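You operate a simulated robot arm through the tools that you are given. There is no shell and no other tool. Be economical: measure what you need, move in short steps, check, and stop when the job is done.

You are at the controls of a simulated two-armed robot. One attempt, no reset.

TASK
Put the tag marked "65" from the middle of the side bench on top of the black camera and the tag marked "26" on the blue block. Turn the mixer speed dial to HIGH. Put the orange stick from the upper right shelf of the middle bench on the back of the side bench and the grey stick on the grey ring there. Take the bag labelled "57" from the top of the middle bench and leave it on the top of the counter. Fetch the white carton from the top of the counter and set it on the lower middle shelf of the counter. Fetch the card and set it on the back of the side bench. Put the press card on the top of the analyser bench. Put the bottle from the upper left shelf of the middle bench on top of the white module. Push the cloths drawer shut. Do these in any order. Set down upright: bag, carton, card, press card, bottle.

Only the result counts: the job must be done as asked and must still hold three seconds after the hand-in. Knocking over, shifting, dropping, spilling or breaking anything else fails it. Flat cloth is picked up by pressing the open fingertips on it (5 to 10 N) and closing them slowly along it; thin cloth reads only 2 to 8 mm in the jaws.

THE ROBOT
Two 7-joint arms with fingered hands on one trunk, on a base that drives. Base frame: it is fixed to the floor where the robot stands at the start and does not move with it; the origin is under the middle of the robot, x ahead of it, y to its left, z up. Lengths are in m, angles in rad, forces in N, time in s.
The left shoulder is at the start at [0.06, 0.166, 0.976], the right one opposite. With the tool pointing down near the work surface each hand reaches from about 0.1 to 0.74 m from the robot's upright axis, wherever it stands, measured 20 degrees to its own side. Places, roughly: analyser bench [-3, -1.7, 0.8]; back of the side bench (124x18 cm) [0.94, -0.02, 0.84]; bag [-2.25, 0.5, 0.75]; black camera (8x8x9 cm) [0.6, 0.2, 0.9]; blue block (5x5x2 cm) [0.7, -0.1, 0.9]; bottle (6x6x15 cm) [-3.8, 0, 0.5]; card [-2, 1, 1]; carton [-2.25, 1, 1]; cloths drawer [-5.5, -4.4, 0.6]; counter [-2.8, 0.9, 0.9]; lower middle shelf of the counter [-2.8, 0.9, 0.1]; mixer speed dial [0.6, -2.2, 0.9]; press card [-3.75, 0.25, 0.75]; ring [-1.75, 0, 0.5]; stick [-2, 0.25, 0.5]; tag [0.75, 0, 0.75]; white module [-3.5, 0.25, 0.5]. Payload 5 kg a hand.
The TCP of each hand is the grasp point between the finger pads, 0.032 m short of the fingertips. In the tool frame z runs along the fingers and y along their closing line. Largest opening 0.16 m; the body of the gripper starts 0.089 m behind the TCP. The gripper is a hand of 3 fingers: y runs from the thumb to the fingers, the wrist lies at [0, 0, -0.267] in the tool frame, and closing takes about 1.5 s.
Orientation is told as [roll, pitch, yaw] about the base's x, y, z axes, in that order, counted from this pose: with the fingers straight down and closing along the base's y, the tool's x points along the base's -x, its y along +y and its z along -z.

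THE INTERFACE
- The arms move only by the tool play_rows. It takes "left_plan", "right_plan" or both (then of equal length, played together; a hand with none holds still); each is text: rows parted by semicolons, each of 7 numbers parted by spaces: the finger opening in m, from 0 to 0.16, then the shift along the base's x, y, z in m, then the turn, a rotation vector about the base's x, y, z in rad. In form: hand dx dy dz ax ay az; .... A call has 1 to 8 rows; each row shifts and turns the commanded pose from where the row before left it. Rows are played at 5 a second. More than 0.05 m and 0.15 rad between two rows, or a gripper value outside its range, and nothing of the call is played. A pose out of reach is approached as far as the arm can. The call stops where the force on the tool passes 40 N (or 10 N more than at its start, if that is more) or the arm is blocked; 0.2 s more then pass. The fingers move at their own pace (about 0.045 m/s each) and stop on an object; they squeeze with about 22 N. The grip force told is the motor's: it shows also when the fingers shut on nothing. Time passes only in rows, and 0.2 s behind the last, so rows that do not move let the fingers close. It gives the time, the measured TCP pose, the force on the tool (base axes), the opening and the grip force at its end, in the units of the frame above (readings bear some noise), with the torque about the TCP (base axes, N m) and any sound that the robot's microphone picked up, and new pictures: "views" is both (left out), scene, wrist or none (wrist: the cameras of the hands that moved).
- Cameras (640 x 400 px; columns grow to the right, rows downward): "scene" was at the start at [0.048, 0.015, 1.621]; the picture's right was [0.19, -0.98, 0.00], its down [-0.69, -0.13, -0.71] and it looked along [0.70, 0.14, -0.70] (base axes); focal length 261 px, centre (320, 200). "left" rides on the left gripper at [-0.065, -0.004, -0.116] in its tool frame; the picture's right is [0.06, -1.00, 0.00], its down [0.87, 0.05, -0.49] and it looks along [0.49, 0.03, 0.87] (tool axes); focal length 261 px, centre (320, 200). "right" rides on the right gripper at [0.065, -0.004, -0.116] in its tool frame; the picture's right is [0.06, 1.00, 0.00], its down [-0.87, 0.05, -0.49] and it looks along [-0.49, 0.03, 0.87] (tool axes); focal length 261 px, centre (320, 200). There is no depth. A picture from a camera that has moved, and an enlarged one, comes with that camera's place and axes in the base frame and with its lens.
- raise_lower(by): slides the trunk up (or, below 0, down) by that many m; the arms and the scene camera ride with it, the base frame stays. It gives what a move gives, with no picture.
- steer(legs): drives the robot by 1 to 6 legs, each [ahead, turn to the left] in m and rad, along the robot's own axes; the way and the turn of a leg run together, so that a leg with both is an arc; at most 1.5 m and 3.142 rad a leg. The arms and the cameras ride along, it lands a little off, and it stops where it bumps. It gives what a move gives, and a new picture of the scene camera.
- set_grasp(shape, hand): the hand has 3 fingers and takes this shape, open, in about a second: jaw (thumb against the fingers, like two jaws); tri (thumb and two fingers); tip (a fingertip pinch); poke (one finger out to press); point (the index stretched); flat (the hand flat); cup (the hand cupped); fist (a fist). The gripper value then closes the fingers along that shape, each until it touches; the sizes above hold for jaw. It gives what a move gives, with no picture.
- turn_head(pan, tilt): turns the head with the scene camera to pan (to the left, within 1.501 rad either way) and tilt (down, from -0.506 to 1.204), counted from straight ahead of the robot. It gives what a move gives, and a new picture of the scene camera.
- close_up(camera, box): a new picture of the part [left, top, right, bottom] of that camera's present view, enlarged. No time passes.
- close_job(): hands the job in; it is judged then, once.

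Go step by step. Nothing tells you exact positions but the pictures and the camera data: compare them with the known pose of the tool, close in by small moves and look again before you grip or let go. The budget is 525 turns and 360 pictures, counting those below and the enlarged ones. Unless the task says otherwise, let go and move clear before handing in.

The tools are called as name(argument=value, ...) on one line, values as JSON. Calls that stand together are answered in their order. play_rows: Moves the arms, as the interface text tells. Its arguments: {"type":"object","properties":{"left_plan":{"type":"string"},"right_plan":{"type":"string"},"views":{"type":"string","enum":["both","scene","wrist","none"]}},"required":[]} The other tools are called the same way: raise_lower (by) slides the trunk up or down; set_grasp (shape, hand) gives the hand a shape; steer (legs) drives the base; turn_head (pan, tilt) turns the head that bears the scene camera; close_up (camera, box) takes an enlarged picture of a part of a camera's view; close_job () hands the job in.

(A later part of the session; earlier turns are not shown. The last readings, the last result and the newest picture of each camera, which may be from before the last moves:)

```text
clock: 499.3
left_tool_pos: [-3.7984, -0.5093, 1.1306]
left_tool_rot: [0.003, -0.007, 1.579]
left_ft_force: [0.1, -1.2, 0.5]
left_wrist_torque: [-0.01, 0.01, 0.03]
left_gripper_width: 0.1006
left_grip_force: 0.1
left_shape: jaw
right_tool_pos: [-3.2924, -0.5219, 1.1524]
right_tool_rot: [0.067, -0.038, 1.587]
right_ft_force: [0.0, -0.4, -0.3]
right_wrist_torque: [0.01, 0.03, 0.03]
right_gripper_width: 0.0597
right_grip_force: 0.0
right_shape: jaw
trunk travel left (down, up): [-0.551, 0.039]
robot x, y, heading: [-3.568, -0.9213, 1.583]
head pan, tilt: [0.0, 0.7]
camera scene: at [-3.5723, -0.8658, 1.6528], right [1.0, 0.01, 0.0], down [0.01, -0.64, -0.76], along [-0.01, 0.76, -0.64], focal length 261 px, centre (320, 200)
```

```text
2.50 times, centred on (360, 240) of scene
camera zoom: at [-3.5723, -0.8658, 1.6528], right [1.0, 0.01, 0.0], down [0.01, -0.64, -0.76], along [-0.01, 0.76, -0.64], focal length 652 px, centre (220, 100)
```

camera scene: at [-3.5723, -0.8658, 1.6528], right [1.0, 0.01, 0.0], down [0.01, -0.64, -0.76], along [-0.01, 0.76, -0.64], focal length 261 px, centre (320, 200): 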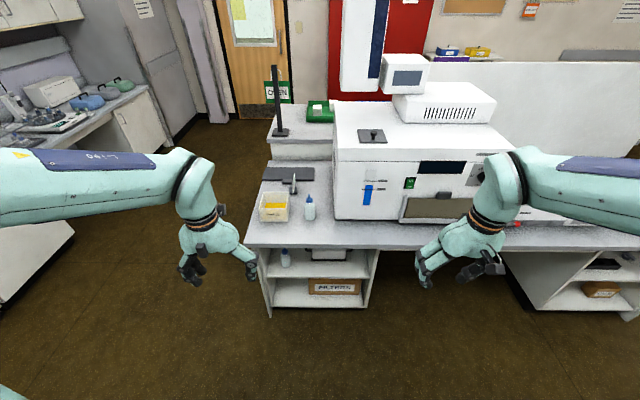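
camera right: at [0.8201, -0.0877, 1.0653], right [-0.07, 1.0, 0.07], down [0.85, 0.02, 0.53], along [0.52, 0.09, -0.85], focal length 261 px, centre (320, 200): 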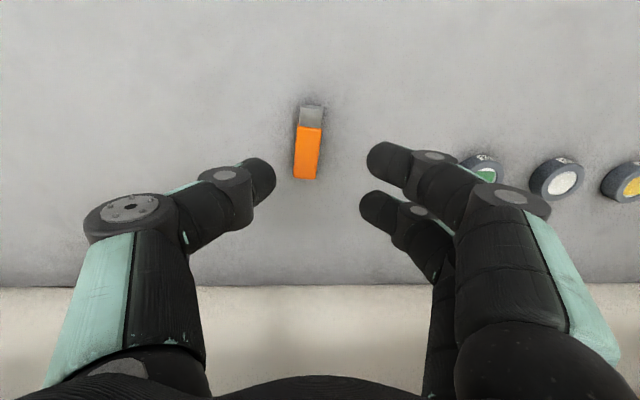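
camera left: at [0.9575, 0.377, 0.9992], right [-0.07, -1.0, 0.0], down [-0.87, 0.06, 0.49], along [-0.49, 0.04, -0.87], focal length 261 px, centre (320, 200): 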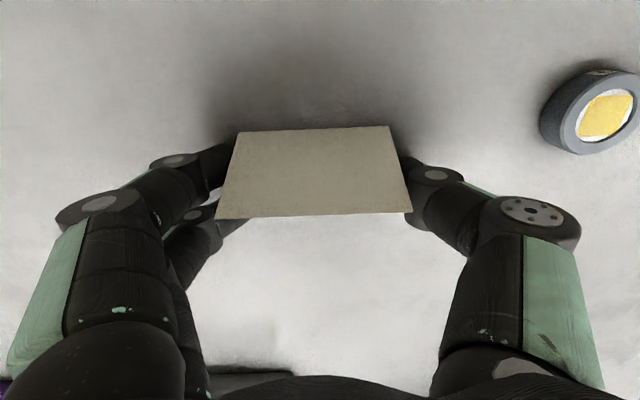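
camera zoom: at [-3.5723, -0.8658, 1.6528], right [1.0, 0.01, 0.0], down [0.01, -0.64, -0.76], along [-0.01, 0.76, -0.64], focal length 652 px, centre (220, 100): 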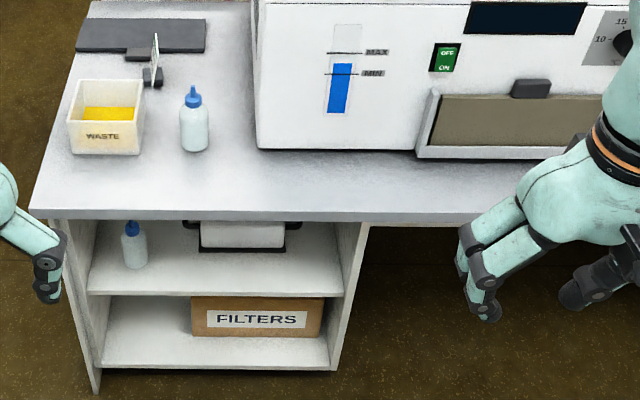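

The press card stands edge-on in a black holder at about [-3.73, 0.27] on the bench top. The bottle is on the upper left shelf at about [-3.77, 0.0] beside the white module. I go for the press card first with the left hand.

steer(legs=[[0.5, -0.012]])

play_rows(left_plan="0.08 0.012 0.04 -0.01 0 0 0; 0.08 0.012 0.04 -0.01 0 0 0; 0.08 0.012 0.04 -0.01 0 0 0; 0.08 0.012 0.04 -0.01 0 0 0; 0.08 0.01 0.04 -0.02 0 0 0; 0.08 0 0.03 -0.02 0 0 0; 0.08 0 0 0 0 0 0", views="wrist")

```text
clock: 502.2
left_tool_pos: [-3.7983, -0.0064, 1.1305]
left_tool_rot: [0.004, -0.005, 1.569]
left_ft_force: [0.3, 0.3, -0.1]
left_wrist_torque: [-0.03, 0.0, 0.01]
left_gripper_width: 0.1004
left_grip_force: 0.1
left_shape: jaw
right_tool_pos: [-3.2908, -0.0256, 1.1514]
right_tool_rot: [0.066, -0.035, 1.575]
right_ft_force: [-1.1, -0.3, 0.1]
right_wrist_torque: [0.03, -0.02, 0.0]
right_gripper_width: 0.0597
right_grip_force: 0.0
right_shape: jaw
trunk travel left (down, up): [-0.551, 0.039]
robot x, y, heading: [-3.5756, -0.4221, 1.578]
head pan, tilt: [0.0, 0.7]
camera scene: at [-3.5752, -0.3644, 1.6528], right [1.0, 0.0, 0.0], down [0.0, -0.64, -0.76], along [0.0, 0.76, -0.64], focal length 261 px, centre (320, 200)
```

scene: 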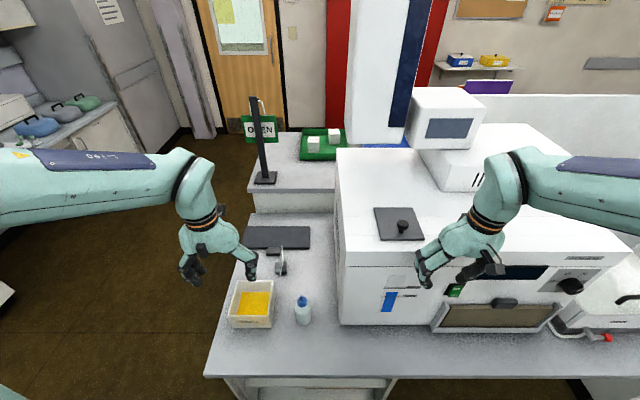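

```text
clock: 503.8
left_tool_pos: [-3.7399, 0.2224, 1.0505]
left_tool_rot: [0.003, -0.005, 1.569]
left_ft_force: [-0.1, 1.3, -0.4]
left_wrist_torque: [0.03, 0.0, 0.0]
left_gripper_width: 0.0807
left_grip_force: 0.2
left_shape: jaw
right_tool_pos: [-3.2909, -0.0268, 1.1522]
right_tool_rot: [0.067, -0.038, 1.576]
right_ft_force: [0.6, -0.2, 0.5]
right_wrist_torque: [-0.01, -0.04, 0.05]
right_gripper_width: 0.0595
right_grip_force: 0.1
right_shape: jaw
trunk travel left (down, up): [-0.551, 0.039]
robot x, y, heading: [-3.5727, -0.4184, 1.573]
head pan, tilt: [0.0, 0.7]
camera left: at [-3.7352, 0.2879, 1.1668], right [1.0, -0.06, 0.0], down [-0.05, -0.87, 0.49], along [-0.03, -0.49, -0.87], focal length 261 px, centre (320, 200)
```

left: 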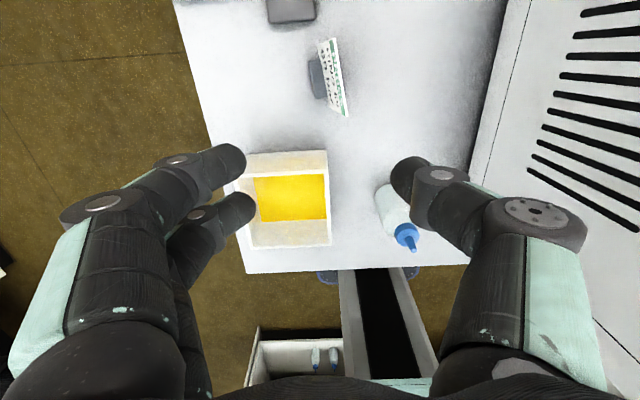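

play_rows(left_plan="0.07 0.006 0.012 -0.04 0 0 0; 0.07 0.006 0.012 -0.04 0 0 0; 0.07 0.006 0.013 -0.035 0 0 0; 0.07 0 0 0 0 0 0", views="wrist")

```text
clock: 504.8
left_tool_pos: [-3.723, 0.2598, 0.9376]
left_tool_rot: [0.002, -0.004, 1.568]
left_ft_force: [0.0, -0.2, 0.5]
left_wrist_torque: [-0.01, 0.0, 0.04]
left_gripper_width: 0.0706
left_grip_force: 0.1
left_shape: jaw
right_tool_pos: [-3.291, -0.0257, 1.1521]
right_tool_rot: [0.068, -0.036, 1.577]
right_ft_force: [-0.9, -0.4, 0.8]
right_wrist_torque: [0.01, -0.01, 0.04]
right_gripper_width: 0.0596
right_grip_force: 0.0
right_shape: jaw
trunk travel left (down, up): [-0.551, 0.039]
robot x, y, heading: [-3.5752, -0.4191, 1.569]
head pan, tilt: [0.0, 0.7]
camera left: at [-3.7168, 0.3245, 1.0534], right [1.0, -0.06, 0.0], down [-0.05, -0.87, 0.49], along [-0.03, -0.49, -0.87], focal length 261 px, centre (320, 200)
```

left: 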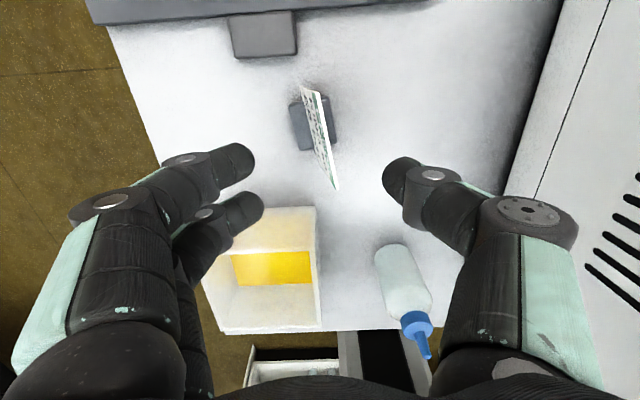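

play_rows(left_plan="0.06 0.001 0 -0.035 0 0 0; 0.06 0 0 -0.03 0 0 0; 0.06 0 0 0 0 0 0", views="wrist")

```text
clock: 505.6
left_tool_pos: [-3.7223, 0.2614, 0.8704]
left_tool_rot: [0.004, -0.005, 1.57]
left_ft_force: [-0.3, -0.3, 0.8]
left_wrist_torque: [-0.01, 0.0, 0.02]
left_gripper_width: 0.0604
left_grip_force: 0.0
left_shape: jaw
right_tool_pos: [-3.291, -0.0262, 1.1511]
right_tool_rot: [0.068, -0.035, 1.576]
right_ft_force: [-0.5, -1.1, -1.1]
right_wrist_torque: [0.01, 0.01, 0.0]
right_gripper_width: 0.0598
right_grip_force: 0.1
right_shape: jaw
trunk travel left (down, up): [-0.551, 0.039]
robot x, y, heading: [-3.5763, -0.4222, 1.568]
head pan, tilt: [0.0, 0.7]
camera left: at [-3.716, 0.3255, 0.9878], right [1.0, -0.06, 0.0], down [-0.05, -0.87, 0.49], along [-0.03, -0.49, -0.87], focal length 261 px, centre (320, 200)
```

left: 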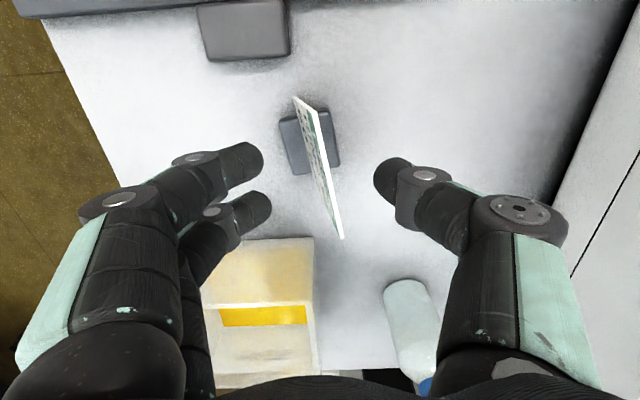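

play_rows(left_plan="0.06 0 0 -0.004 0 0 0.13; 0.06 0.002 0 -0.004 0 0 0.13; 0.03 0 0 0 0 0 0; 0 0 0 0 0 0 0; 0 0 0 0 0 0 0; 0 0 0 0 0 0 0", views="wrist")

```text
clock: 507.0
left_tool_pos: [-3.7207, 0.2611, 0.8636]
left_tool_rot: [0.003, -0.006, 1.829]
left_ft_force: [-0.8, 0.4, 1.0]
left_wrist_torque: [0.0, 0.1, -0.02]
left_gripper_width: 0.0001
left_grip_force: 19.6
left_shape: jaw
right_tool_pos: [-3.2904, -0.0248, 1.1511]
right_tool_rot: [0.067, -0.038, 1.577]
right_ft_force: [0.4, 0.3, 0.3]
right_wrist_torque: [0.0, -0.02, -0.01]
right_gripper_width: 0.0595
right_grip_force: 0.0
right_shape: jaw
trunk travel left (down, up): [-0.551, 0.039]
robot x, y, heading: [-3.5725, -0.4244, 1.574]
head pan, tilt: [0.0, 0.7]
camera left: at [-3.7309, 0.3242, 0.9797], right [0.98, 0.19, 0.0], down [0.17, -0.86, 0.49], along [0.09, -0.48, -0.87], focal length 261 px, centre (320, 200)
```

left: 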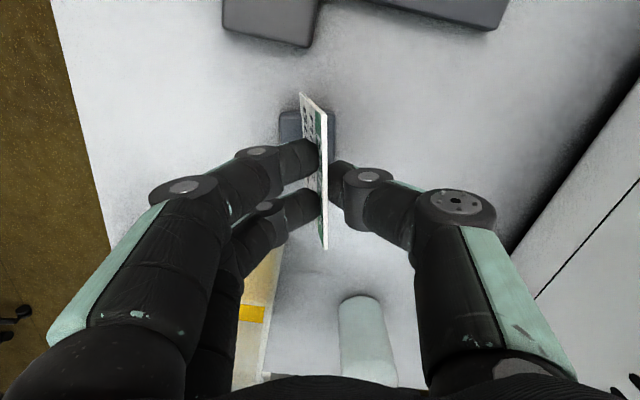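

play_rows(left_plan="0 0 0 0 0 0 0; 0 0 0 0.02 0 0 0; 0 0 0 0.04 0 0 0; 0 0 0 0.045 0 0 0; 0 0 0 0.045 0 0 0; 0 0 0 0 0 0 0", views="wrist")

```text
clock: 508.4
left_tool_pos: [-3.7196, 0.2614, 1.0114]
left_tool_rot: [0.003, -0.004, 1.83]
left_ft_force: [-0.7, 0.6, -1.3]
left_wrist_torque: [-0.01, 0.02, 0.01]
left_gripper_width: 0.0001
left_grip_force: 22.0
left_shape: jaw
right_tool_pos: [-3.2899, -0.0255, 1.1512]
right_tool_rot: [0.067, -0.037, 1.576]
right_ft_force: [-0.5, -0.1, 0.3]
right_wrist_torque: [0.02, 0.03, 0.0]
right_gripper_width: 0.0598
right_grip_force: 0.1
right_shape: jaw
trunk travel left (down, up): [-0.551, 0.039]
robot x, y, heading: [-3.5743, -0.4201, 1.57]
head pan, tilt: [0.0, 0.7]
camera left: at [-3.7307, 0.3243, 1.129], right [0.98, 0.19, 0.0], down [0.17, -0.86, 0.49], along [0.09, -0.48, -0.87], focal length 261 px, centre (320, 200)
```

left: 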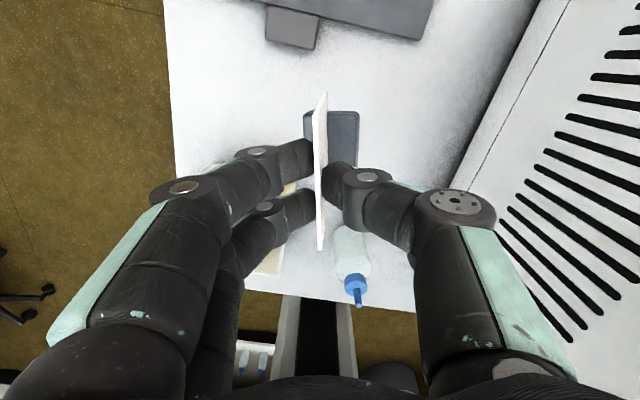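

The press card is lifted with its foot. I retract and turn to the analyser bench.

play_rows(left_plan="0 0.01 -0.045 0.015 0 0 0; 0 0.01 -0.045 0.015 0 0 0; 0 0.01 -0.045 0.015 0 0 0; 0 0.01 -0.045 0.015 0 0 0; 0 0.01 -0.045 0.015 0 0 0; 0 0 -0.04 0.01 0 0 0", views="none")

steer(legs=[[-0.42, 0], [0, -1.571], [0.25, 0], [0, -1.571]])

```text
clock: 509.8
left_tool_pos: [-3.6693, -0.0058, 1.0984]
left_tool_rot: [0.003, -0.006, 1.829]
left_ft_force: [-0.3, -0.4, -0.8]
left_wrist_torque: [0.0, 0.02, 0.01]
left_gripper_width: 0.0002
left_grip_force: 22.2
left_shape: jaw
right_tool_pos: [-3.2912, -0.0261, 1.1527]
right_tool_rot: [0.067, -0.038, 1.577]
right_ft_force: [-0.7, -0.9, -0.8]
right_wrist_torque: [0.04, -0.07, 0.02]
right_gripper_width: 0.0595
right_grip_force: 0.0
right_shape: jaw
trunk travel left (down, up): [-0.551, 0.039]
robot x, y, heading: [-3.5731, -0.4172, 1.572]
head pan, tilt: [0.0, 0.7]
```

```text
clock: 521.7
left_tool_pos: [-3.2237, -1.2507, 1.0989]
left_tool_rot: [0.005, -0.005, -1.302]
left_ft_force: [-0.4, 0.0, -0.7]
left_wrist_torque: [0.01, 0.02, -0.03]
left_gripper_width: 0.0
left_grip_force: 22.3
left_shape: jaw
right_tool_pos: [-3.6008, -1.2333, 1.1508]
right_tool_rot: [0.069, -0.037, -1.556]
right_ft_force: [0.1, 1.2, 0.5]
right_wrist_torque: [0.02, -0.01, 0.02]
right_gripper_width: 0.0594
right_grip_force: 0.0
right_shape: jaw
trunk travel left (down, up): [-0.551, 0.039]
robot x, y, heading: [-3.3219, -0.8383, -1.559]
head pan, tilt: [0.0, 0.7]
camera scene: at [-3.326, -0.8922, 1.6528], right [-1.0, -0.01, 0.0], down [-0.01, 0.64, -0.76], along [0.01, -0.76, -0.64], focal length 261 px, centre (320, 200)
```

scene: 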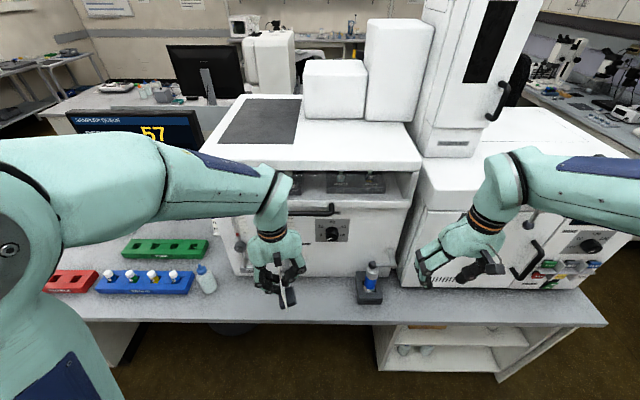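

There is a free spot on the analyser bench front at about [-3.2, -1.345]. I move over it and lower.

play_rows(left_plan="0 0.004 -0.03 -0.02 0 0 0; 0 0.004 -0.03 -0.03 0 0 0; 0 0.004 -0.03 -0.03 0 0 0; 0 0 0 -0.035 0 0 0; 0 0 0 -0.03 0 0 0; 0 0 0 0 0 0 0", views="both")

```text
clock: 523.1
left_tool_pos: [-3.2107, -1.3412, 0.9538]
left_tool_rot: [0.003, -0.005, -1.301]
left_ft_force: [0.3, 0.6, 0.2]
left_wrist_torque: [-0.03, 0.02, -0.03]
left_gripper_width: 0.0
left_grip_force: 21.8
left_shape: jaw
right_tool_pos: [-3.6028, -1.2334, 1.1535]
right_tool_rot: [0.068, -0.037, -1.553]
right_ft_force: [-0.8, 0.8, -0.5]
right_wrist_torque: [0.0, 0.0, -0.04]
right_gripper_width: 0.0598
right_grip_force: 0.1
right_shape: jaw
trunk travel left (down, up): [-0.551, 0.039]
robot x, y, heading: [-3.3228, -0.8389, -1.556]
head pan, tilt: [0.0, 0.7]
camera scene: at [-3.3256, -0.8919, 1.6528], right [-1.0, -0.01, 0.0], down [-0.01, 0.64, -0.77], along [0.01, -0.77, -0.64], focal length 261 px, centre (320, 200)
camera left: at [-3.1977, -1.405, 1.0694], right [-0.98, -0.2, 0.0], down [-0.18, 0.85, 0.49], along [-0.1, 0.48, -0.87], focal length 261 px, centre (320, 200)
```

scene: 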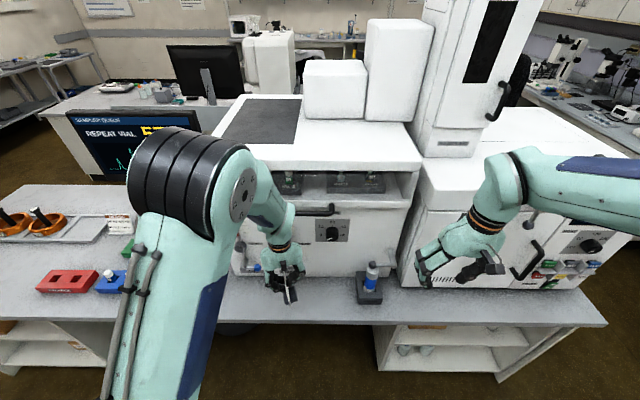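
left: 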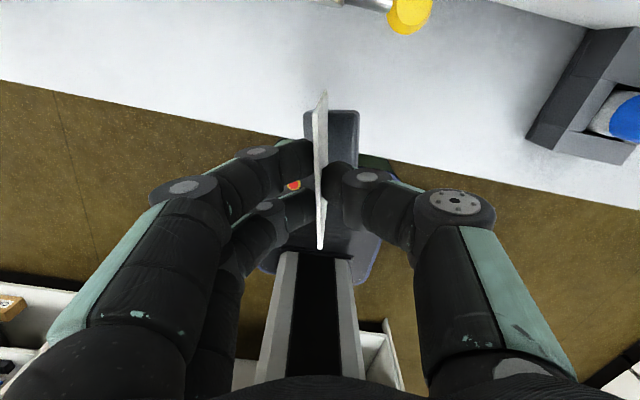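

The camera would get close to the analyser front, so I rotate the hand a quarter turn, putting the card parallel to the bench edge, and then move in.

play_rows(left_plan="0 0 0 0.01 0 0 -0.15; 0 0 0 0.01 0 0 -0.15; 0 0 0 0 0 0 -0.15; 0 0 0 0 0 0 -0.15; 0 0 0 0 0 0 -0.15; 0 0 0 0 0 0 -0.15; 0 0 0 0 0 0 -0.15; 0 0 0 0 0 0 -0.15", views="none")

play_rows(left_plan="0 0 -0.015 0 0 0 -0.1; 0 0 -0.015 0 0 0 0; 0 0 -0.01 0 0 0 0; 0 0 0 0 0 0 0", views="both")

```text
clock: 524.9
left_tool_pos: [-3.2116, -1.3408, 0.9735]
left_tool_rot: [0.006, -0.005, -2.503]
left_ft_force: [-0.9, -0.4, -0.4]
left_wrist_torque: [0.0, 0.0, -0.01]
left_gripper_width: 0.0
left_grip_force: 22.3
left_shape: jaw
right_tool_pos: [-3.602, -1.2338, 1.1516]
right_tool_rot: [0.067, -0.036, -1.555]
right_ft_force: [-0.1, -0.1, 0.6]
right_wrist_torque: [0.02, -0.04, 0.02]
right_gripper_width: 0.0596
right_grip_force: 0.0
right_shape: jaw
trunk travel left (down, up): [-0.551, 0.039]
robot x, y, heading: [-3.3197, -0.8397, -1.557]
head pan, tilt: [0.0, 0.7]
```

```text
clock: 525.9
left_tool_pos: [-3.2115, -1.3814, 0.9742]
left_tool_rot: [0.002, -0.004, -2.603]
left_ft_force: [0.8, -0.8, -0.9]
left_wrist_torque: [-0.03, -0.02, -0.01]
left_gripper_width: 0.0
left_grip_force: 22.0
left_shape: jaw
right_tool_pos: [-3.6028, -1.2339, 1.1518]
right_tool_rot: [0.069, -0.037, -1.556]
right_ft_force: [0.0, -0.4, 0.0]
right_wrist_torque: [0.0, -0.02, 0.0]
right_gripper_width: 0.0592
right_grip_force: 0.0
right_shape: jaw
trunk travel left (down, up): [-0.551, 0.039]
robot x, y, heading: [-3.3239, -0.8334, -1.559]
head pan, tilt: [0.0, 0.7]
camera scene: at [-3.3258, -0.8922, 1.6528], right [-1.0, -0.01, 0.0], down [-0.01, 0.64, -0.76], along [0.01, -0.76, -0.64], focal length 261 px, centre (320, 200)
camera left: at [-3.2676, -1.4115, 1.0902], right [-0.46, 0.89, 0.0], down [0.77, 0.4, 0.49], along [0.43, 0.22, -0.87], focal length 261 px, centre (320, 200)
```

scene: 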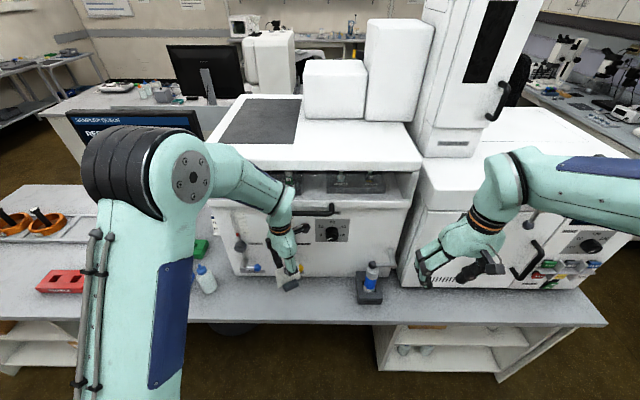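
left: 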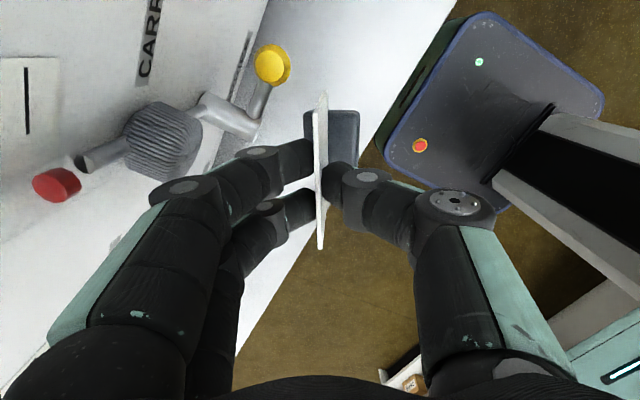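

play_rows(left_plan="0 0.004 0 -0.025 0 0 0; 0 0 0 -0.02 0 0 0; 0 0 0 -0.008 0 0 0; 0 0 0 0 0 0 0", views="wrist")

```text
clock: 526.9
left_tool_pos: [-3.2077, -1.3818, 0.9215]
left_tool_rot: [0.003, -0.006, -2.6]
left_ft_force: [-0.3, -0.3, -0.5]
left_wrist_torque: [-0.04, -0.03, -0.04]
left_gripper_width: 0.0002
left_grip_force: 22.0
left_shape: jaw
right_tool_pos: [-3.6022, -1.2349, 1.1517]
right_tool_rot: [0.068, -0.037, -1.556]
right_ft_force: [0.0, -0.7, 0.7]
right_wrist_torque: [-0.01, 0.02, 0.0]
right_gripper_width: 0.0597
right_grip_force: 0.2
right_shape: jaw
trunk travel left (down, up): [-0.551, 0.039]
robot x, y, heading: [-3.3231, -0.8398, -1.558]
head pan, tilt: [0.0, 0.7]
camera left: at [-3.2639, -1.4117, 1.0375], right [-0.46, 0.89, 0.0], down [0.77, 0.4, 0.49], along [0.43, 0.22, -0.87], focal length 261 px, centre (320, 200)
```

left: 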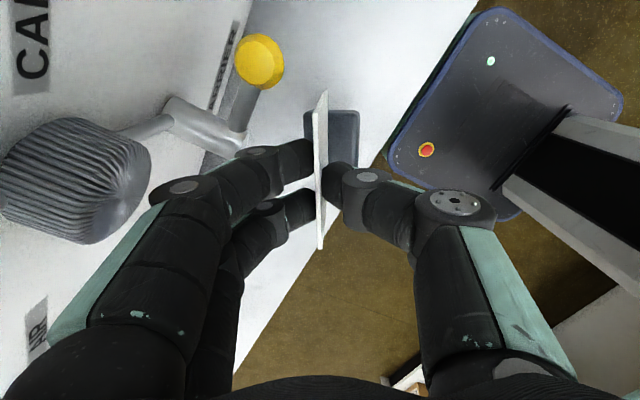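

play_rows(left_plan="0 0.02 0.002 0 0 0 0; 0 0.02 0.002 -0.003 0 0 0; 0 0 0 -0.003 0 0 0; 0 0 0 -0.003 0 0 0; 0 0 0 0 0 0 0", views="none")

```text
clock: 528.1
left_tool_pos: [-3.1674, -1.3771, 0.9116]
left_tool_rot: [0.005, -0.003, -2.603]
left_ft_force: [0.6, 0.7, -2.1]
left_wrist_torque: [-0.02, 0.02, 0.02]
left_gripper_width: 0.0
left_grip_force: 21.8
left_shape: jaw
right_tool_pos: [-3.602, -1.2344, 1.1524]
right_tool_rot: [0.068, -0.036, -1.555]
right_ft_force: [0.5, -1.0, -0.4]
right_wrist_torque: [-0.01, -0.01, -0.02]
right_gripper_width: 0.0594
right_grip_force: 0.0
right_shape: jaw
trunk travel left (down, up): [-0.551, 0.039]
robot x, y, heading: [-3.3248, -0.8332, -1.556]
head pan, tilt: [0.0, 0.7]
```

play_rows(left_plan="0 0 0 -0.003 0 0 0; 0 0 0 -0.003 0 0 0; 0 0 0 -0.003 0 0 0; 0 0 0 -0.002 0 0 0; 0 0 0 0 0 0 0", views="none")

```text
clock: 529.3
left_tool_pos: [-3.1683, -1.3778, 0.9006]
left_tool_rot: [0.003, -0.004, -2.6]
left_ft_force: [0.7, -0.1, -1.1]
left_wrist_torque: [-0.02, 0.03, 0.03]
left_gripper_width: 0.0001
left_grip_force: 22.0
left_shape: jaw
right_tool_pos: [-3.6018, -1.2335, 1.1512]
right_tool_rot: [0.069, -0.038, -1.555]
right_ft_force: [0.3, 0.5, -0.2]
right_wrist_torque: [-0.01, -0.02, 0.03]
right_gripper_width: 0.0595
right_grip_force: 0.1
right_shape: jaw
trunk travel left (down, up): [-0.551, 0.039]
robot x, y, heading: [-3.3273, -0.8367, -1.556]
head pan, tilt: [0.0, 0.7]
```

play_rows(left_plan="0 0 0 -0.003 0 0 0; 0 0 0 -0.003 0 0 0; 0 0 0 -0.003 0 0 0; 0 0 0 -0.003 0 0 0; 0 0 0 0 0 0 0", views="wrist")

```text
clock: 530.5
left_tool_pos: [-3.1676, -1.377, 0.8892]
left_tool_rot: [0.003, -0.006, -2.601]
left_ft_force: [0.1, -0.4, -1.5]
left_wrist_torque: [-0.02, 0.03, 0.0]
left_gripper_width: 0.0
left_grip_force: 22.1
left_shape: jaw
right_tool_pos: [-3.6017, -1.2342, 1.1521]
right_tool_rot: [0.069, -0.037, -1.555]
right_ft_force: [0.3, 0.2, 0.6]
right_wrist_torque: [-0.01, 0.02, -0.05]
right_gripper_width: 0.0597
right_grip_force: 0.1
right_shape: jaw
trunk travel left (down, up): [-0.551, 0.039]
robot x, y, heading: [-3.3215, -0.8376, -1.553]
head pan, tilt: [0.0, 0.7]
camera left: at [-3.2239, -1.4073, 1.005], right [-0.46, 0.89, 0.0], down [0.77, 0.4, 0.49], along [0.43, 0.22, -0.87], focal length 261 px, centre (320, 200)
```

left: 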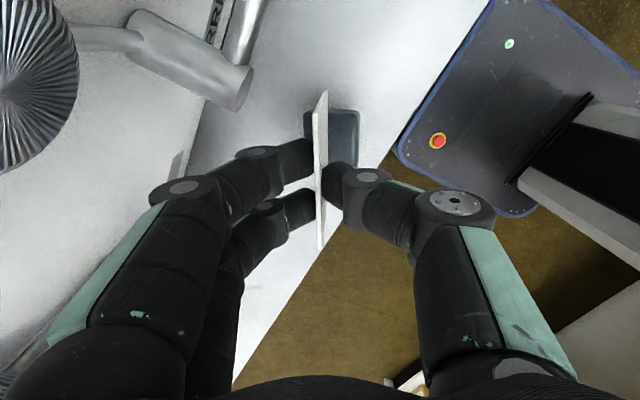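

play_rows(left_plan="0 0 0 -0.003 0 0 0; 0 0 0 -0.003 0 0 0; 0 0 0 -0.003 0 0 0; 0 0 0 0 0 0 0", views="none")

```text
clock: 531.5
left_tool_pos: [-3.1666, -1.3766, 0.8798]
left_tool_rot: [0.004, -0.005, -2.602]
left_ft_force: [-0.7, -0.2, -1.3]
left_wrist_torque: [-0.02, 0.03, 0.01]
left_gripper_width: 0.0
left_grip_force: 21.6
left_shape: jaw
right_tool_pos: [-3.6019, -1.2341, 1.1509]
right_tool_rot: [0.067, -0.036, -1.555]
right_ft_force: [-0.3, 0.6, 0.1]
right_wrist_torque: [-0.01, 0.01, -0.02]
right_gripper_width: 0.0594
right_grip_force: 0.1
right_shape: jaw
trunk travel left (down, up): [-0.551, 0.039]
robot x, y, heading: [-3.3217, -0.8354, -1.556]
head pan, tilt: [0.0, 0.7]
```

play_rows(left_plan="0 0 0 -0.003 0 0 0; 0 0 0 -0.003 0 0 0; 0 0 0 -0.003 0 0 0; 0 0 0 0 0 0 0", views="none")

```text
clock: 532.5
left_tool_pos: [-3.1663, -1.3788, 0.8711]
left_tool_rot: [0.003, -0.006, -2.6]
left_ft_force: [-0.8, 0.8, -0.4]
left_wrist_torque: [0.01, -0.02, 0.05]
left_gripper_width: 0.0
left_grip_force: 22.4
left_shape: jaw
right_tool_pos: [-3.6027, -1.2335, 1.1524]
right_tool_rot: [0.068, -0.037, -1.555]
right_ft_force: [0.4, 0.3, -0.1]
right_wrist_torque: [0.01, 0.01, 0.0]
right_gripper_width: 0.0595
right_grip_force: 0.1
right_shape: jaw
trunk travel left (down, up): [-0.551, 0.039]
robot x, y, heading: [-3.3218, -0.8351, -1.56]
head pan, tilt: [0.0, 0.7]
```

play_rows(left_plan="0 0 0 -0.002 0 0 0; 0 0 0 -0.002 0 0 0; 0 0 0 -0.002 0 0 0; 0 0 0 0 0 0 0", views="wrist")

```text
clock: 533.5
left_tool_pos: [-3.1679, -1.377, 0.8667]
left_tool_rot: [0.006, -0.007, -2.6]
left_ft_force: [1.2, 3.5, 27.0]
left_wrist_torque: [0.07, 0.0, 0.0]
left_gripper_width: 0.0008
left_grip_force: 22.0
left_shape: jaw
right_tool_pos: [-3.6017, -1.2334, 1.1528]
right_tool_rot: [0.067, -0.038, -1.556]
right_ft_force: [0.2, 1.0, -0.3]
right_wrist_torque: [0.03, -0.01, 0.02]
right_gripper_width: 0.06
right_grip_force: 0.1
right_shape: jaw
trunk travel left (down, up): [-0.551, 0.039]
robot x, y, heading: [-3.3269, -0.8371, -1.56]
head pan, tilt: [0.0, 0.7]
camera left: at [-3.2239, -1.4065, 0.9828], right [-0.46, 0.89, -0.01], down [0.77, 0.4, 0.49], along [0.43, 0.22, -0.87], focal length 261 px, centre (320, 200)
```

left: 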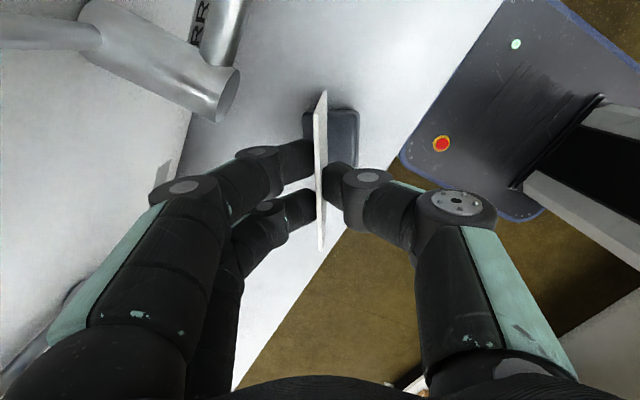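

Contact. I ease up, open, and lift.

play_rows(left_plan="0 0 0 0.003 0 0 0; 0.012 0 0 0 0 0 0; 0.025 0 0 0 0 0 0; 0.035 0 0 0 0 0 0; 0.035 0 0 0.03 0 0 0; 0.035 0 0 0.045 0 0 0; 0.035 0 0 0.045 0 0 0; 0.035 0 0.03 0.03 0 0 0", views="wrist")

```text
clock: 535.3
left_tool_pos: [-3.1663, -1.345, 1.0178]
left_tool_rot: [0.001, -0.006, -2.601]
left_ft_force: [0.3, -0.2, 0.5]
left_wrist_torque: [-0.05, -0.01, 0.0]
left_gripper_width: 0.0349
left_grip_force: 0.1
left_shape: jaw
right_tool_pos: [-3.6015, -1.2334, 1.1537]
right_tool_rot: [0.068, -0.039, -1.555]
right_ft_force: [0.4, 0.3, -0.6]
right_wrist_torque: [-0.05, -0.03, 0.01]
right_gripper_width: 0.0597
right_grip_force: 0.1
right_shape: jaw
trunk travel left (down, up): [-0.551, 0.039]
robot x, y, heading: [-3.324, -0.8345, -1.561]
head pan, tilt: [0.0, 0.7]
camera left: at [-3.2228, -1.3753, 1.1353], right [-0.46, 0.89, 0.0], down [0.77, 0.4, 0.49], along [0.43, 0.22, -0.87], focal length 261 px, centre (320, 200)
```

left: 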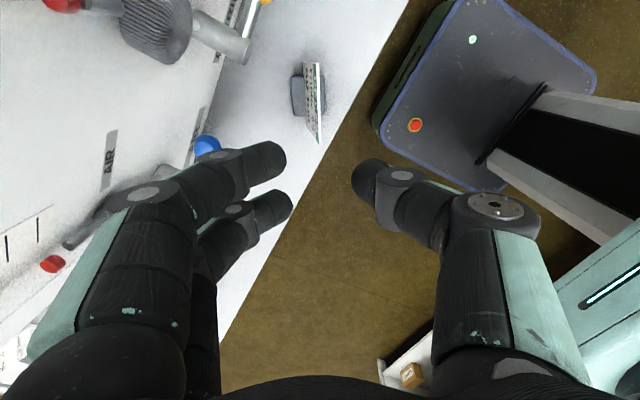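

The press card stands on the analyser bench. Now I reset the left hand's yaw and turn back to the middle bench for the bottle.

play_rows(left_plan="0.08 0 0.03 0.03 0 0 0.14; 0.08 0 0.03 0.02 0 0 0.15; 0.08 0 0.03 0 0 0 0.15; 0.08 0 0.03 0 0 0 0.15; 0.08 0 0.02 0 0 0 0.15; 0.08 0 0 0 0 0 0.15; 0.08 0 0 0 0 0 0.15; 0.08 0 0 0 0 0 0)", views="none")

steer(legs=[[0, -1.571], [0.28, 0], [0, -1.571]])

```text
refused: plan must be text of numbers, spaces and semicolons
```

```text
clock: 545.1
left_tool_pos: [-3.7635, -0.3333, 1.0173]
left_tool_rot: [0.005, -0.006, 0.545]
left_ft_force: [-0.2, -0.3, -0.6]
left_wrist_torque: [0.02, 0.0, 0.02]
left_gripper_width: 0.0349
left_grip_force: 0.1
left_shape: jaw
right_tool_pos: [-3.3274, -0.4431, 1.1529]
right_tool_rot: [0.068, -0.036, 1.589]
right_ft_force: [0.7, -0.1, 0.2]
right_wrist_torque: [-0.04, 0.03, 0.0]
right_gripper_width: 0.0598
right_grip_force: 0.0
right_shape: jaw
trunk travel left (down, up): [-0.551, 0.039]
robot x, y, heading: [-3.6059, -0.8438, 1.588]
head pan, tilt: [0.0, 0.7]
camera scene: at [-3.6066, -0.7881, 1.6528], right [1.0, 0.02, 0.0], down [0.01, -0.64, -0.76], along [-0.01, 0.76, -0.64], focal length 261 px, centre (320, 200)
```

scene: 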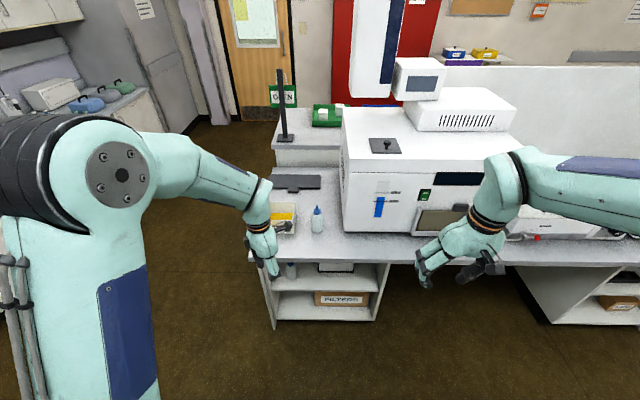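

play_rows(left_plan="0.1 -0.02 -0.02 0.02 0 0 0.15; 0.1 -0.02 -0.02 0.02 0 0 0.15; 0.1 -0.02 -0.02 0 0 0 0.15; 0.1 -0.01 -0.01 0 0 0 0.15; 0.1 0 0 0 0 0 0.15; 0.1 0 0 0 0 0 0.15; 0.1 0 0 0 0 0 0.14; 0.1 0 0 0 0 0 0", views="none")

raise_lower(by=-0.4)

raise_lower(by=-0.14)

turn_head(pan=0.0, tilt=0.55)

close_up(camera="scene", box=[220, 160, 440, 310])

```text
clock: 547.0
left_tool_pos: [-3.8329, -0.4033, 1.0571]
left_tool_rot: [0.004, -0.005, 1.586]
left_ft_force: [-0.4, 0.8, -0.1]
left_wrist_torque: [0.0, 0.02, -0.03]
left_gripper_width: 0.0996
left_grip_force: 0.1
left_shape: jaw
right_tool_pos: [-3.327, -0.4438, 1.1519]
right_tool_rot: [0.068, -0.037, 1.594]
right_ft_force: [0.5, 0.3, -0.5]
right_wrist_torque: [-0.01, -0.01, -0.03]
right_gripper_width: 0.0598
right_grip_force: 0.1
right_shape: jaw
trunk travel left (down, up): [-0.551, 0.039]
robot x, y, heading: [-3.6029, -0.8408, 1.586]
head pan, tilt: [0.0, 0.7]
```

```text
clock: 550.8
left_tool_pos: [-3.8332, -0.4031, 0.6587]
left_tool_rot: [0.003, -0.005, 1.582]
left_ft_force: [-1.2, 0.6, -0.3]
left_wrist_torque: [0.0, -0.01, -0.01]
left_gripper_width: 0.0996
left_grip_force: 0.1
left_shape: jaw
right_tool_pos: [-3.327, -0.4447, 0.7519]
right_tool_rot: [0.068, -0.038, 1.592]
right_ft_force: [-0.3, -0.1, -0.1]
right_wrist_torque: [-0.03, 0.01, 0.0]
right_gripper_width: 0.0595
right_grip_force: 0.1
right_shape: jaw
trunk travel left (down, up): [-0.151, 0.439]
robot x, y, heading: [-3.6064, -0.8432, 1.586]
head pan, tilt: [0.0, 0.7]
```

```text
clock: 552.5
left_tool_pos: [-3.8334, -0.4029, 0.5183]
left_tool_rot: [0.004, -0.005, 1.583]
left_ft_force: [0.0, 0.1, -0.5]
left_wrist_torque: [0.03, -0.03, 0.02]
left_gripper_width: 0.0995
left_grip_force: 0.1
left_shape: jaw
right_tool_pos: [-3.3275, -0.4444, 0.6125]
right_tool_rot: [0.066, -0.037, 1.593]
right_ft_force: [-0.8, -0.3, -0.5]
right_wrist_torque: [0.0, 0.02, 0.0]
right_gripper_width: 0.0596
right_grip_force: 0.0
right_shape: jaw
trunk travel left (down, up): [-0.011, 0.579]
robot x, y, heading: [-3.6004, -0.8434, 1.585]
head pan, tilt: [0.0, 0.7]
```

```text
clock: 553.1
left_tool_pos: [-3.833, -0.4033, 0.5182]
left_tool_rot: [0.004, -0.005, 1.583]
left_ft_force: [0.9, -0.2, 0.5]
left_wrist_torque: [0.01, 0.05, -0.02]
left_gripper_width: 0.0994
left_grip_force: 0.1
left_shape: jaw
right_tool_pos: [-3.3265, -0.4442, 0.6113]
right_tool_rot: [0.069, -0.037, 1.592]
right_ft_force: [-0.2, 0.3, -1.1]
right_wrist_torque: [0.0, 0.02, 0.01]
right_gripper_width: 0.0593
right_grip_force: 0.0
right_shape: jaw
trunk travel left (down, up): [-0.011, 0.579]
robot x, y, heading: [-3.6054, -0.8433, 1.586]
head pan, tilt: [0.0, 0.55]
camera scene: at [-3.607, -0.7832, 1.1259], right [1.0, 0.02, 0.0], down [0.01, -0.52, -0.85], along [-0.01, 0.85, -0.52], focal length 261 px, centre (320, 200)
```

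scene: 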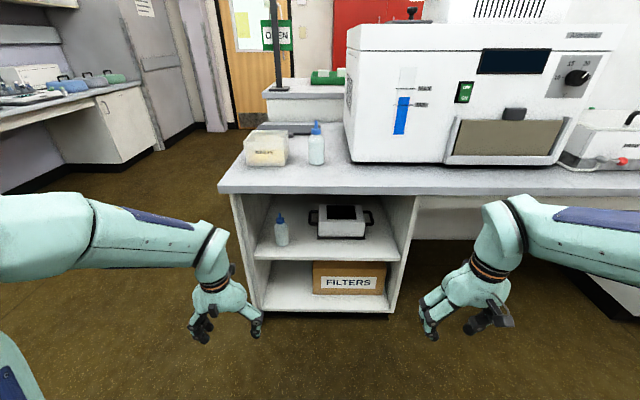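

```text
2.67 times, centred on (330, 235) of scene
camera zoom: at [-3.607, -0.7832, 1.1259], right [1.0, 0.02, 0.0], down [0.01, -0.52, -0.85], along [-0.01, 0.85, -0.52], focal length 696 px, centre (293, 107)
```

zoom: 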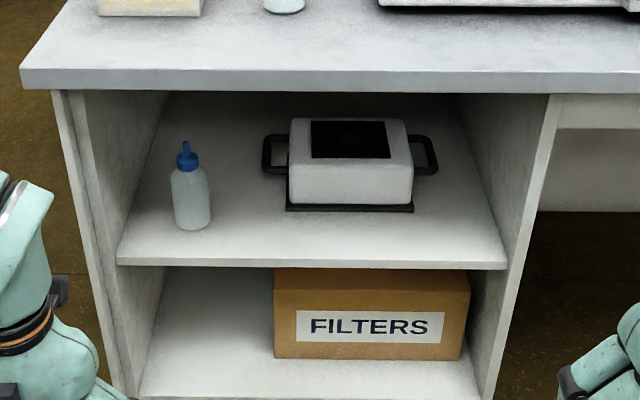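

The module top is at about z 0.52, centred near [-3.53, 0.11]. The bottle is at [-3.767, 0.005], about 16 cm tall. I point the left hand forward.

play_rows(left_plan="0.1 0.008 0.02 0 0.145 0 0.03; 0.1 0.008 0.02 0 0.145 0 0.03; 0.1 0.008 0.02 0 0.145 0 0.03; 0.1 0.008 0.02 0 0.145 0 0.03; 0.1 0.008 0.02 0 0.145 0 0.03; 0.1 0.008 0.02 0 0.145 0 0.03; 0.1 0.008 0.02 0 0.145 0 0.03; 0.1 0.008 0.02 0 0.145 0 0.03", views="both")

```text
clock: 555.0
left_tool_pos: [-3.7691, -0.2437, 0.5187]
left_tool_rot: [-0.322, -1.138, 2.06]
left_ft_force: [-0.1, -0.3, 0.6]
left_wrist_torque: [-0.04, -0.01, -0.04]
left_gripper_width: 0.0996
left_grip_force: 0.2
left_shape: jaw
right_tool_pos: [-3.3275, -0.4439, 0.6126]
right_tool_rot: [0.068, -0.036, 1.593]
right_ft_force: [-0.2, 0.6, 0.8]
right_wrist_torque: [0.0, -0.01, 0.0]
right_gripper_width: 0.0595
right_grip_force: 0.1
right_shape: jaw
trunk travel left (down, up): [-0.011, 0.579]
robot x, y, heading: [-3.606, -0.8445, 1.588]
head pan, tilt: [0.0, 0.55]
camera scene: at [-3.607, -0.7835, 1.126], right [1.0, 0.02, 0.0], down [0.01, -0.52, -0.85], along [-0.01, 0.85, -0.52], focal length 261 px, centre (320, 200)
camera left: at [-3.7616, -0.3245, 0.6248], right [0.98, 0.17, 0.08], down [0.18, -0.78, -0.6], along [-0.04, 0.6, -0.8], focal length 261 px, centre (320, 200)
```

scene: 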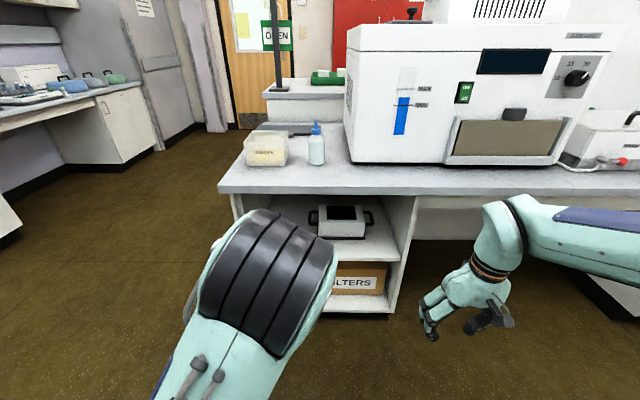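
left: 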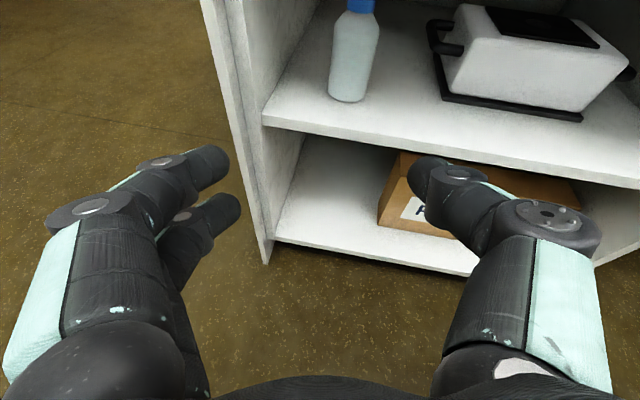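

play_rows(left_plan="0.085 0.001 0.04 -0.008 0 0 0; 0.085 0.001 0.04 -0.008 0 0 0; 0.085 0.001 0.04 -0.008 0 0 0; 0.085 0.001 0.04 -0.006 0 0 0; 0.085 0 0 0 0 0 0", views="wrist")

```text
clock: 556.1
left_tool_pos: [-3.7647, -0.0835, 0.4885]
left_tool_rot: [-0.324, -1.137, 2.067]
left_ft_force: [0.1, -0.5, 0.0]
left_wrist_torque: [0.01, 0.0, -0.04]
left_gripper_width: 0.0854
left_grip_force: 0.1
left_shape: jaw
right_tool_pos: [-3.3274, -0.4438, 0.6112]
right_tool_rot: [0.069, -0.037, 1.592]
right_ft_force: [0.5, 0.2, -0.6]
right_wrist_torque: [0.01, 0.01, 0.01]
right_gripper_width: 0.0595
right_grip_force: 0.1
right_shape: jaw
trunk travel left (down, up): [-0.011, 0.579]
robot x, y, heading: [-3.6041, -0.8441, 1.587]
head pan, tilt: [0.0, 0.55]
camera left: at [-3.7569, -0.1642, 0.5936], right [0.98, 0.17, 0.08], down [0.18, -0.78, -0.6], along [-0.04, 0.6, -0.8], focal length 261 px, centre (320, 200)
```

left: 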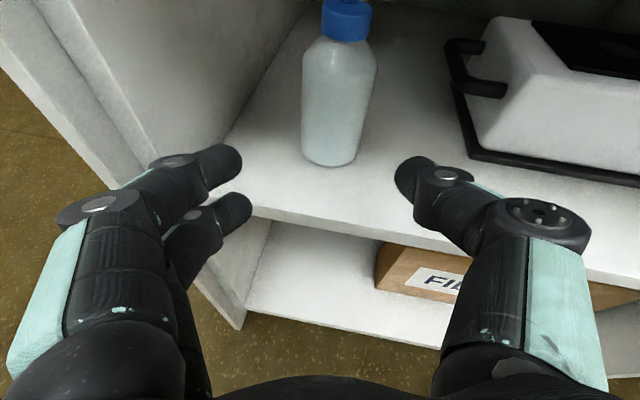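

play_rows(left_plan="0.076 0.004 0.02 0 0 0 0; 0.076 0.001 0.025 0 0 0 0; 0.076 0 0.025 0 0 0 0; 0.076 0 0.012 0 0 0 0; 0.076 0 0 0 0 0 0", views="wrist")

```text
clock: 557.4
left_tool_pos: [-3.7599, -0.0026, 0.4872]
left_tool_rot: [-0.326, -1.137, 2.067]
left_ft_force: [0.7, 0.0, -0.5]
left_wrist_torque: [0.01, -0.02, -0.03]
left_gripper_width: 0.0766
left_grip_force: 0.1
left_shape: jaw
right_tool_pos: [-3.3281, -0.4449, 0.6121]
right_tool_rot: [0.068, -0.036, 1.592]
right_ft_force: [-0.1, -0.5, -0.8]
right_wrist_torque: [0.04, 0.0, 0.0]
right_gripper_width: 0.0599
right_grip_force: 0.1
right_shape: jaw
trunk travel left (down, up): [-0.011, 0.579]
robot x, y, heading: [-3.5997, -0.8423, 1.586]
head pan, tilt: [0.0, 0.55]
camera left: at [-3.7529, -0.0828, 0.5941], right [0.98, 0.17, 0.08], down [0.18, -0.78, -0.6], along [-0.04, 0.6, -0.8], focal length 261 px, centre (320, 200)
```

left: 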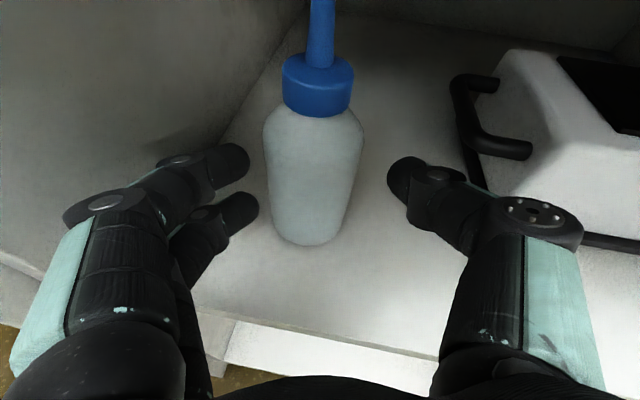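

play_rows(left_plan="0.05 0 0.006 0 0 0 0; 0.0 0 0 0 0 0 0; 0 0 0 0 0 0 0; 0 0 0 0 0 0 0; 0 0 0 0 0 0 0; 0 0 0 0.012 0 0 0; 0 0 0 0 0 0 0", views="wrist")

```text
clock: 559.0
left_tool_pos: [-3.7588, 0.0049, 0.4997]
left_tool_rot: [-0.326, -1.136, 2.064]
left_ft_force: [-0.7, 0.2, -3.2]
left_wrist_torque: [-0.11, -0.05, 0.02]
left_gripper_width: 0.0461
left_grip_force: 22.2
left_shape: jaw
right_tool_pos: [-3.3267, -0.4442, 0.6117]
right_tool_rot: [0.069, -0.038, 1.589]
right_ft_force: [-0.3, 0.0, 0.8]
right_wrist_torque: [-0.01, 0.01, 0.02]
right_gripper_width: 0.0594
right_grip_force: 0.1
right_shape: jaw
trunk travel left (down, up): [-0.011, 0.579]
robot x, y, heading: [-3.6054, -0.8394, 1.585]
head pan, tilt: [0.0, 0.55]
camera left: at [-3.7528, -0.0767, 0.6055], right [0.98, 0.17, 0.08], down [0.18, -0.78, -0.6], along [-0.04, 0.6, -0.8], focal length 261 px, centre (320, 200)
```

left: 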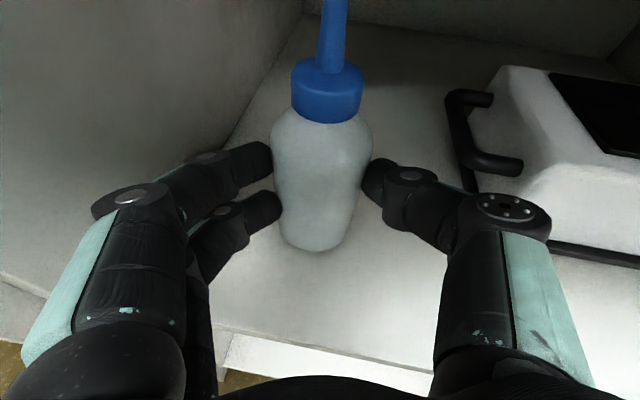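

The bottle is gripped. I lift it just enough to clear the module top.

play_rows(left_plan="0 0 0 0.03 0 0 0; 0 0.004 0 0.03 0 0 0; 0 0.01 0 0.026 0 0 0; 0 0.03 0 0 0 0 0; 0 0.03 0 0 0 0 0; 0 0.03 0 0 0 0 0; 0 0 0 0 0 0 0", views="both")

```text
clock: 560.5
left_tool_pos: [-3.6575, 0.005, 0.5857]
left_tool_rot: [-0.325, -1.138, 2.067]
left_ft_force: [0.8, -0.5, -3.5]
left_wrist_torque: [-0.1, -0.03, -0.03]
left_gripper_width: 0.0461
left_grip_force: 22.5
left_shape: jaw
right_tool_pos: [-3.3286, -0.4439, 0.6118]
right_tool_rot: [0.069, -0.037, 1.591]
right_ft_force: [0.2, 0.5, 0.1]
right_wrist_torque: [-0.03, 0.02, 0.02]
right_gripper_width: 0.0598
right_grip_force: 0.1
right_shape: jaw
trunk travel left (down, up): [-0.011, 0.579]
robot x, y, heading: [-3.6019, -0.8407, 1.586]
head pan, tilt: [0.0, 0.55]
camera scene: at [-3.6069, -0.7829, 1.1259], right [1.0, 0.02, 0.0], down [0.01, -0.52, -0.85], along [-0.01, 0.85, -0.52], focal length 261 px, centre (320, 200)
camera left: at [-3.6491, -0.0758, 0.6916], right [0.98, 0.17, 0.08], down [0.18, -0.78, -0.6], along [-0.04, 0.6, -0.8], focal length 261 px, centre (320, 200)
```

scene: 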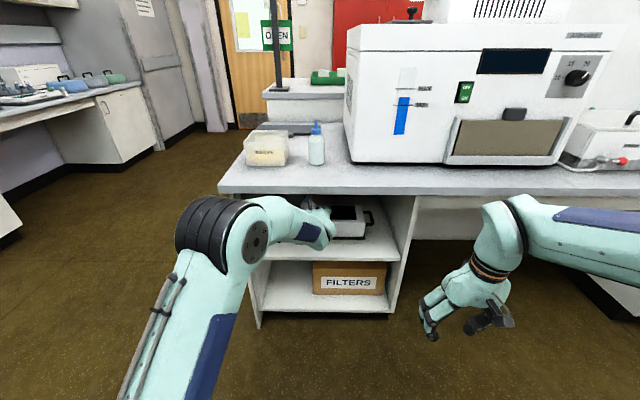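
left: 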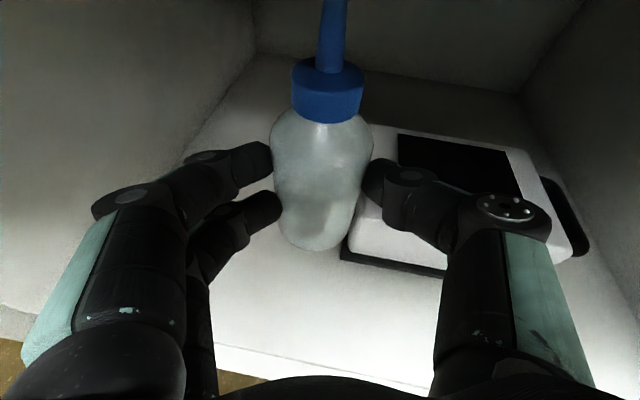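

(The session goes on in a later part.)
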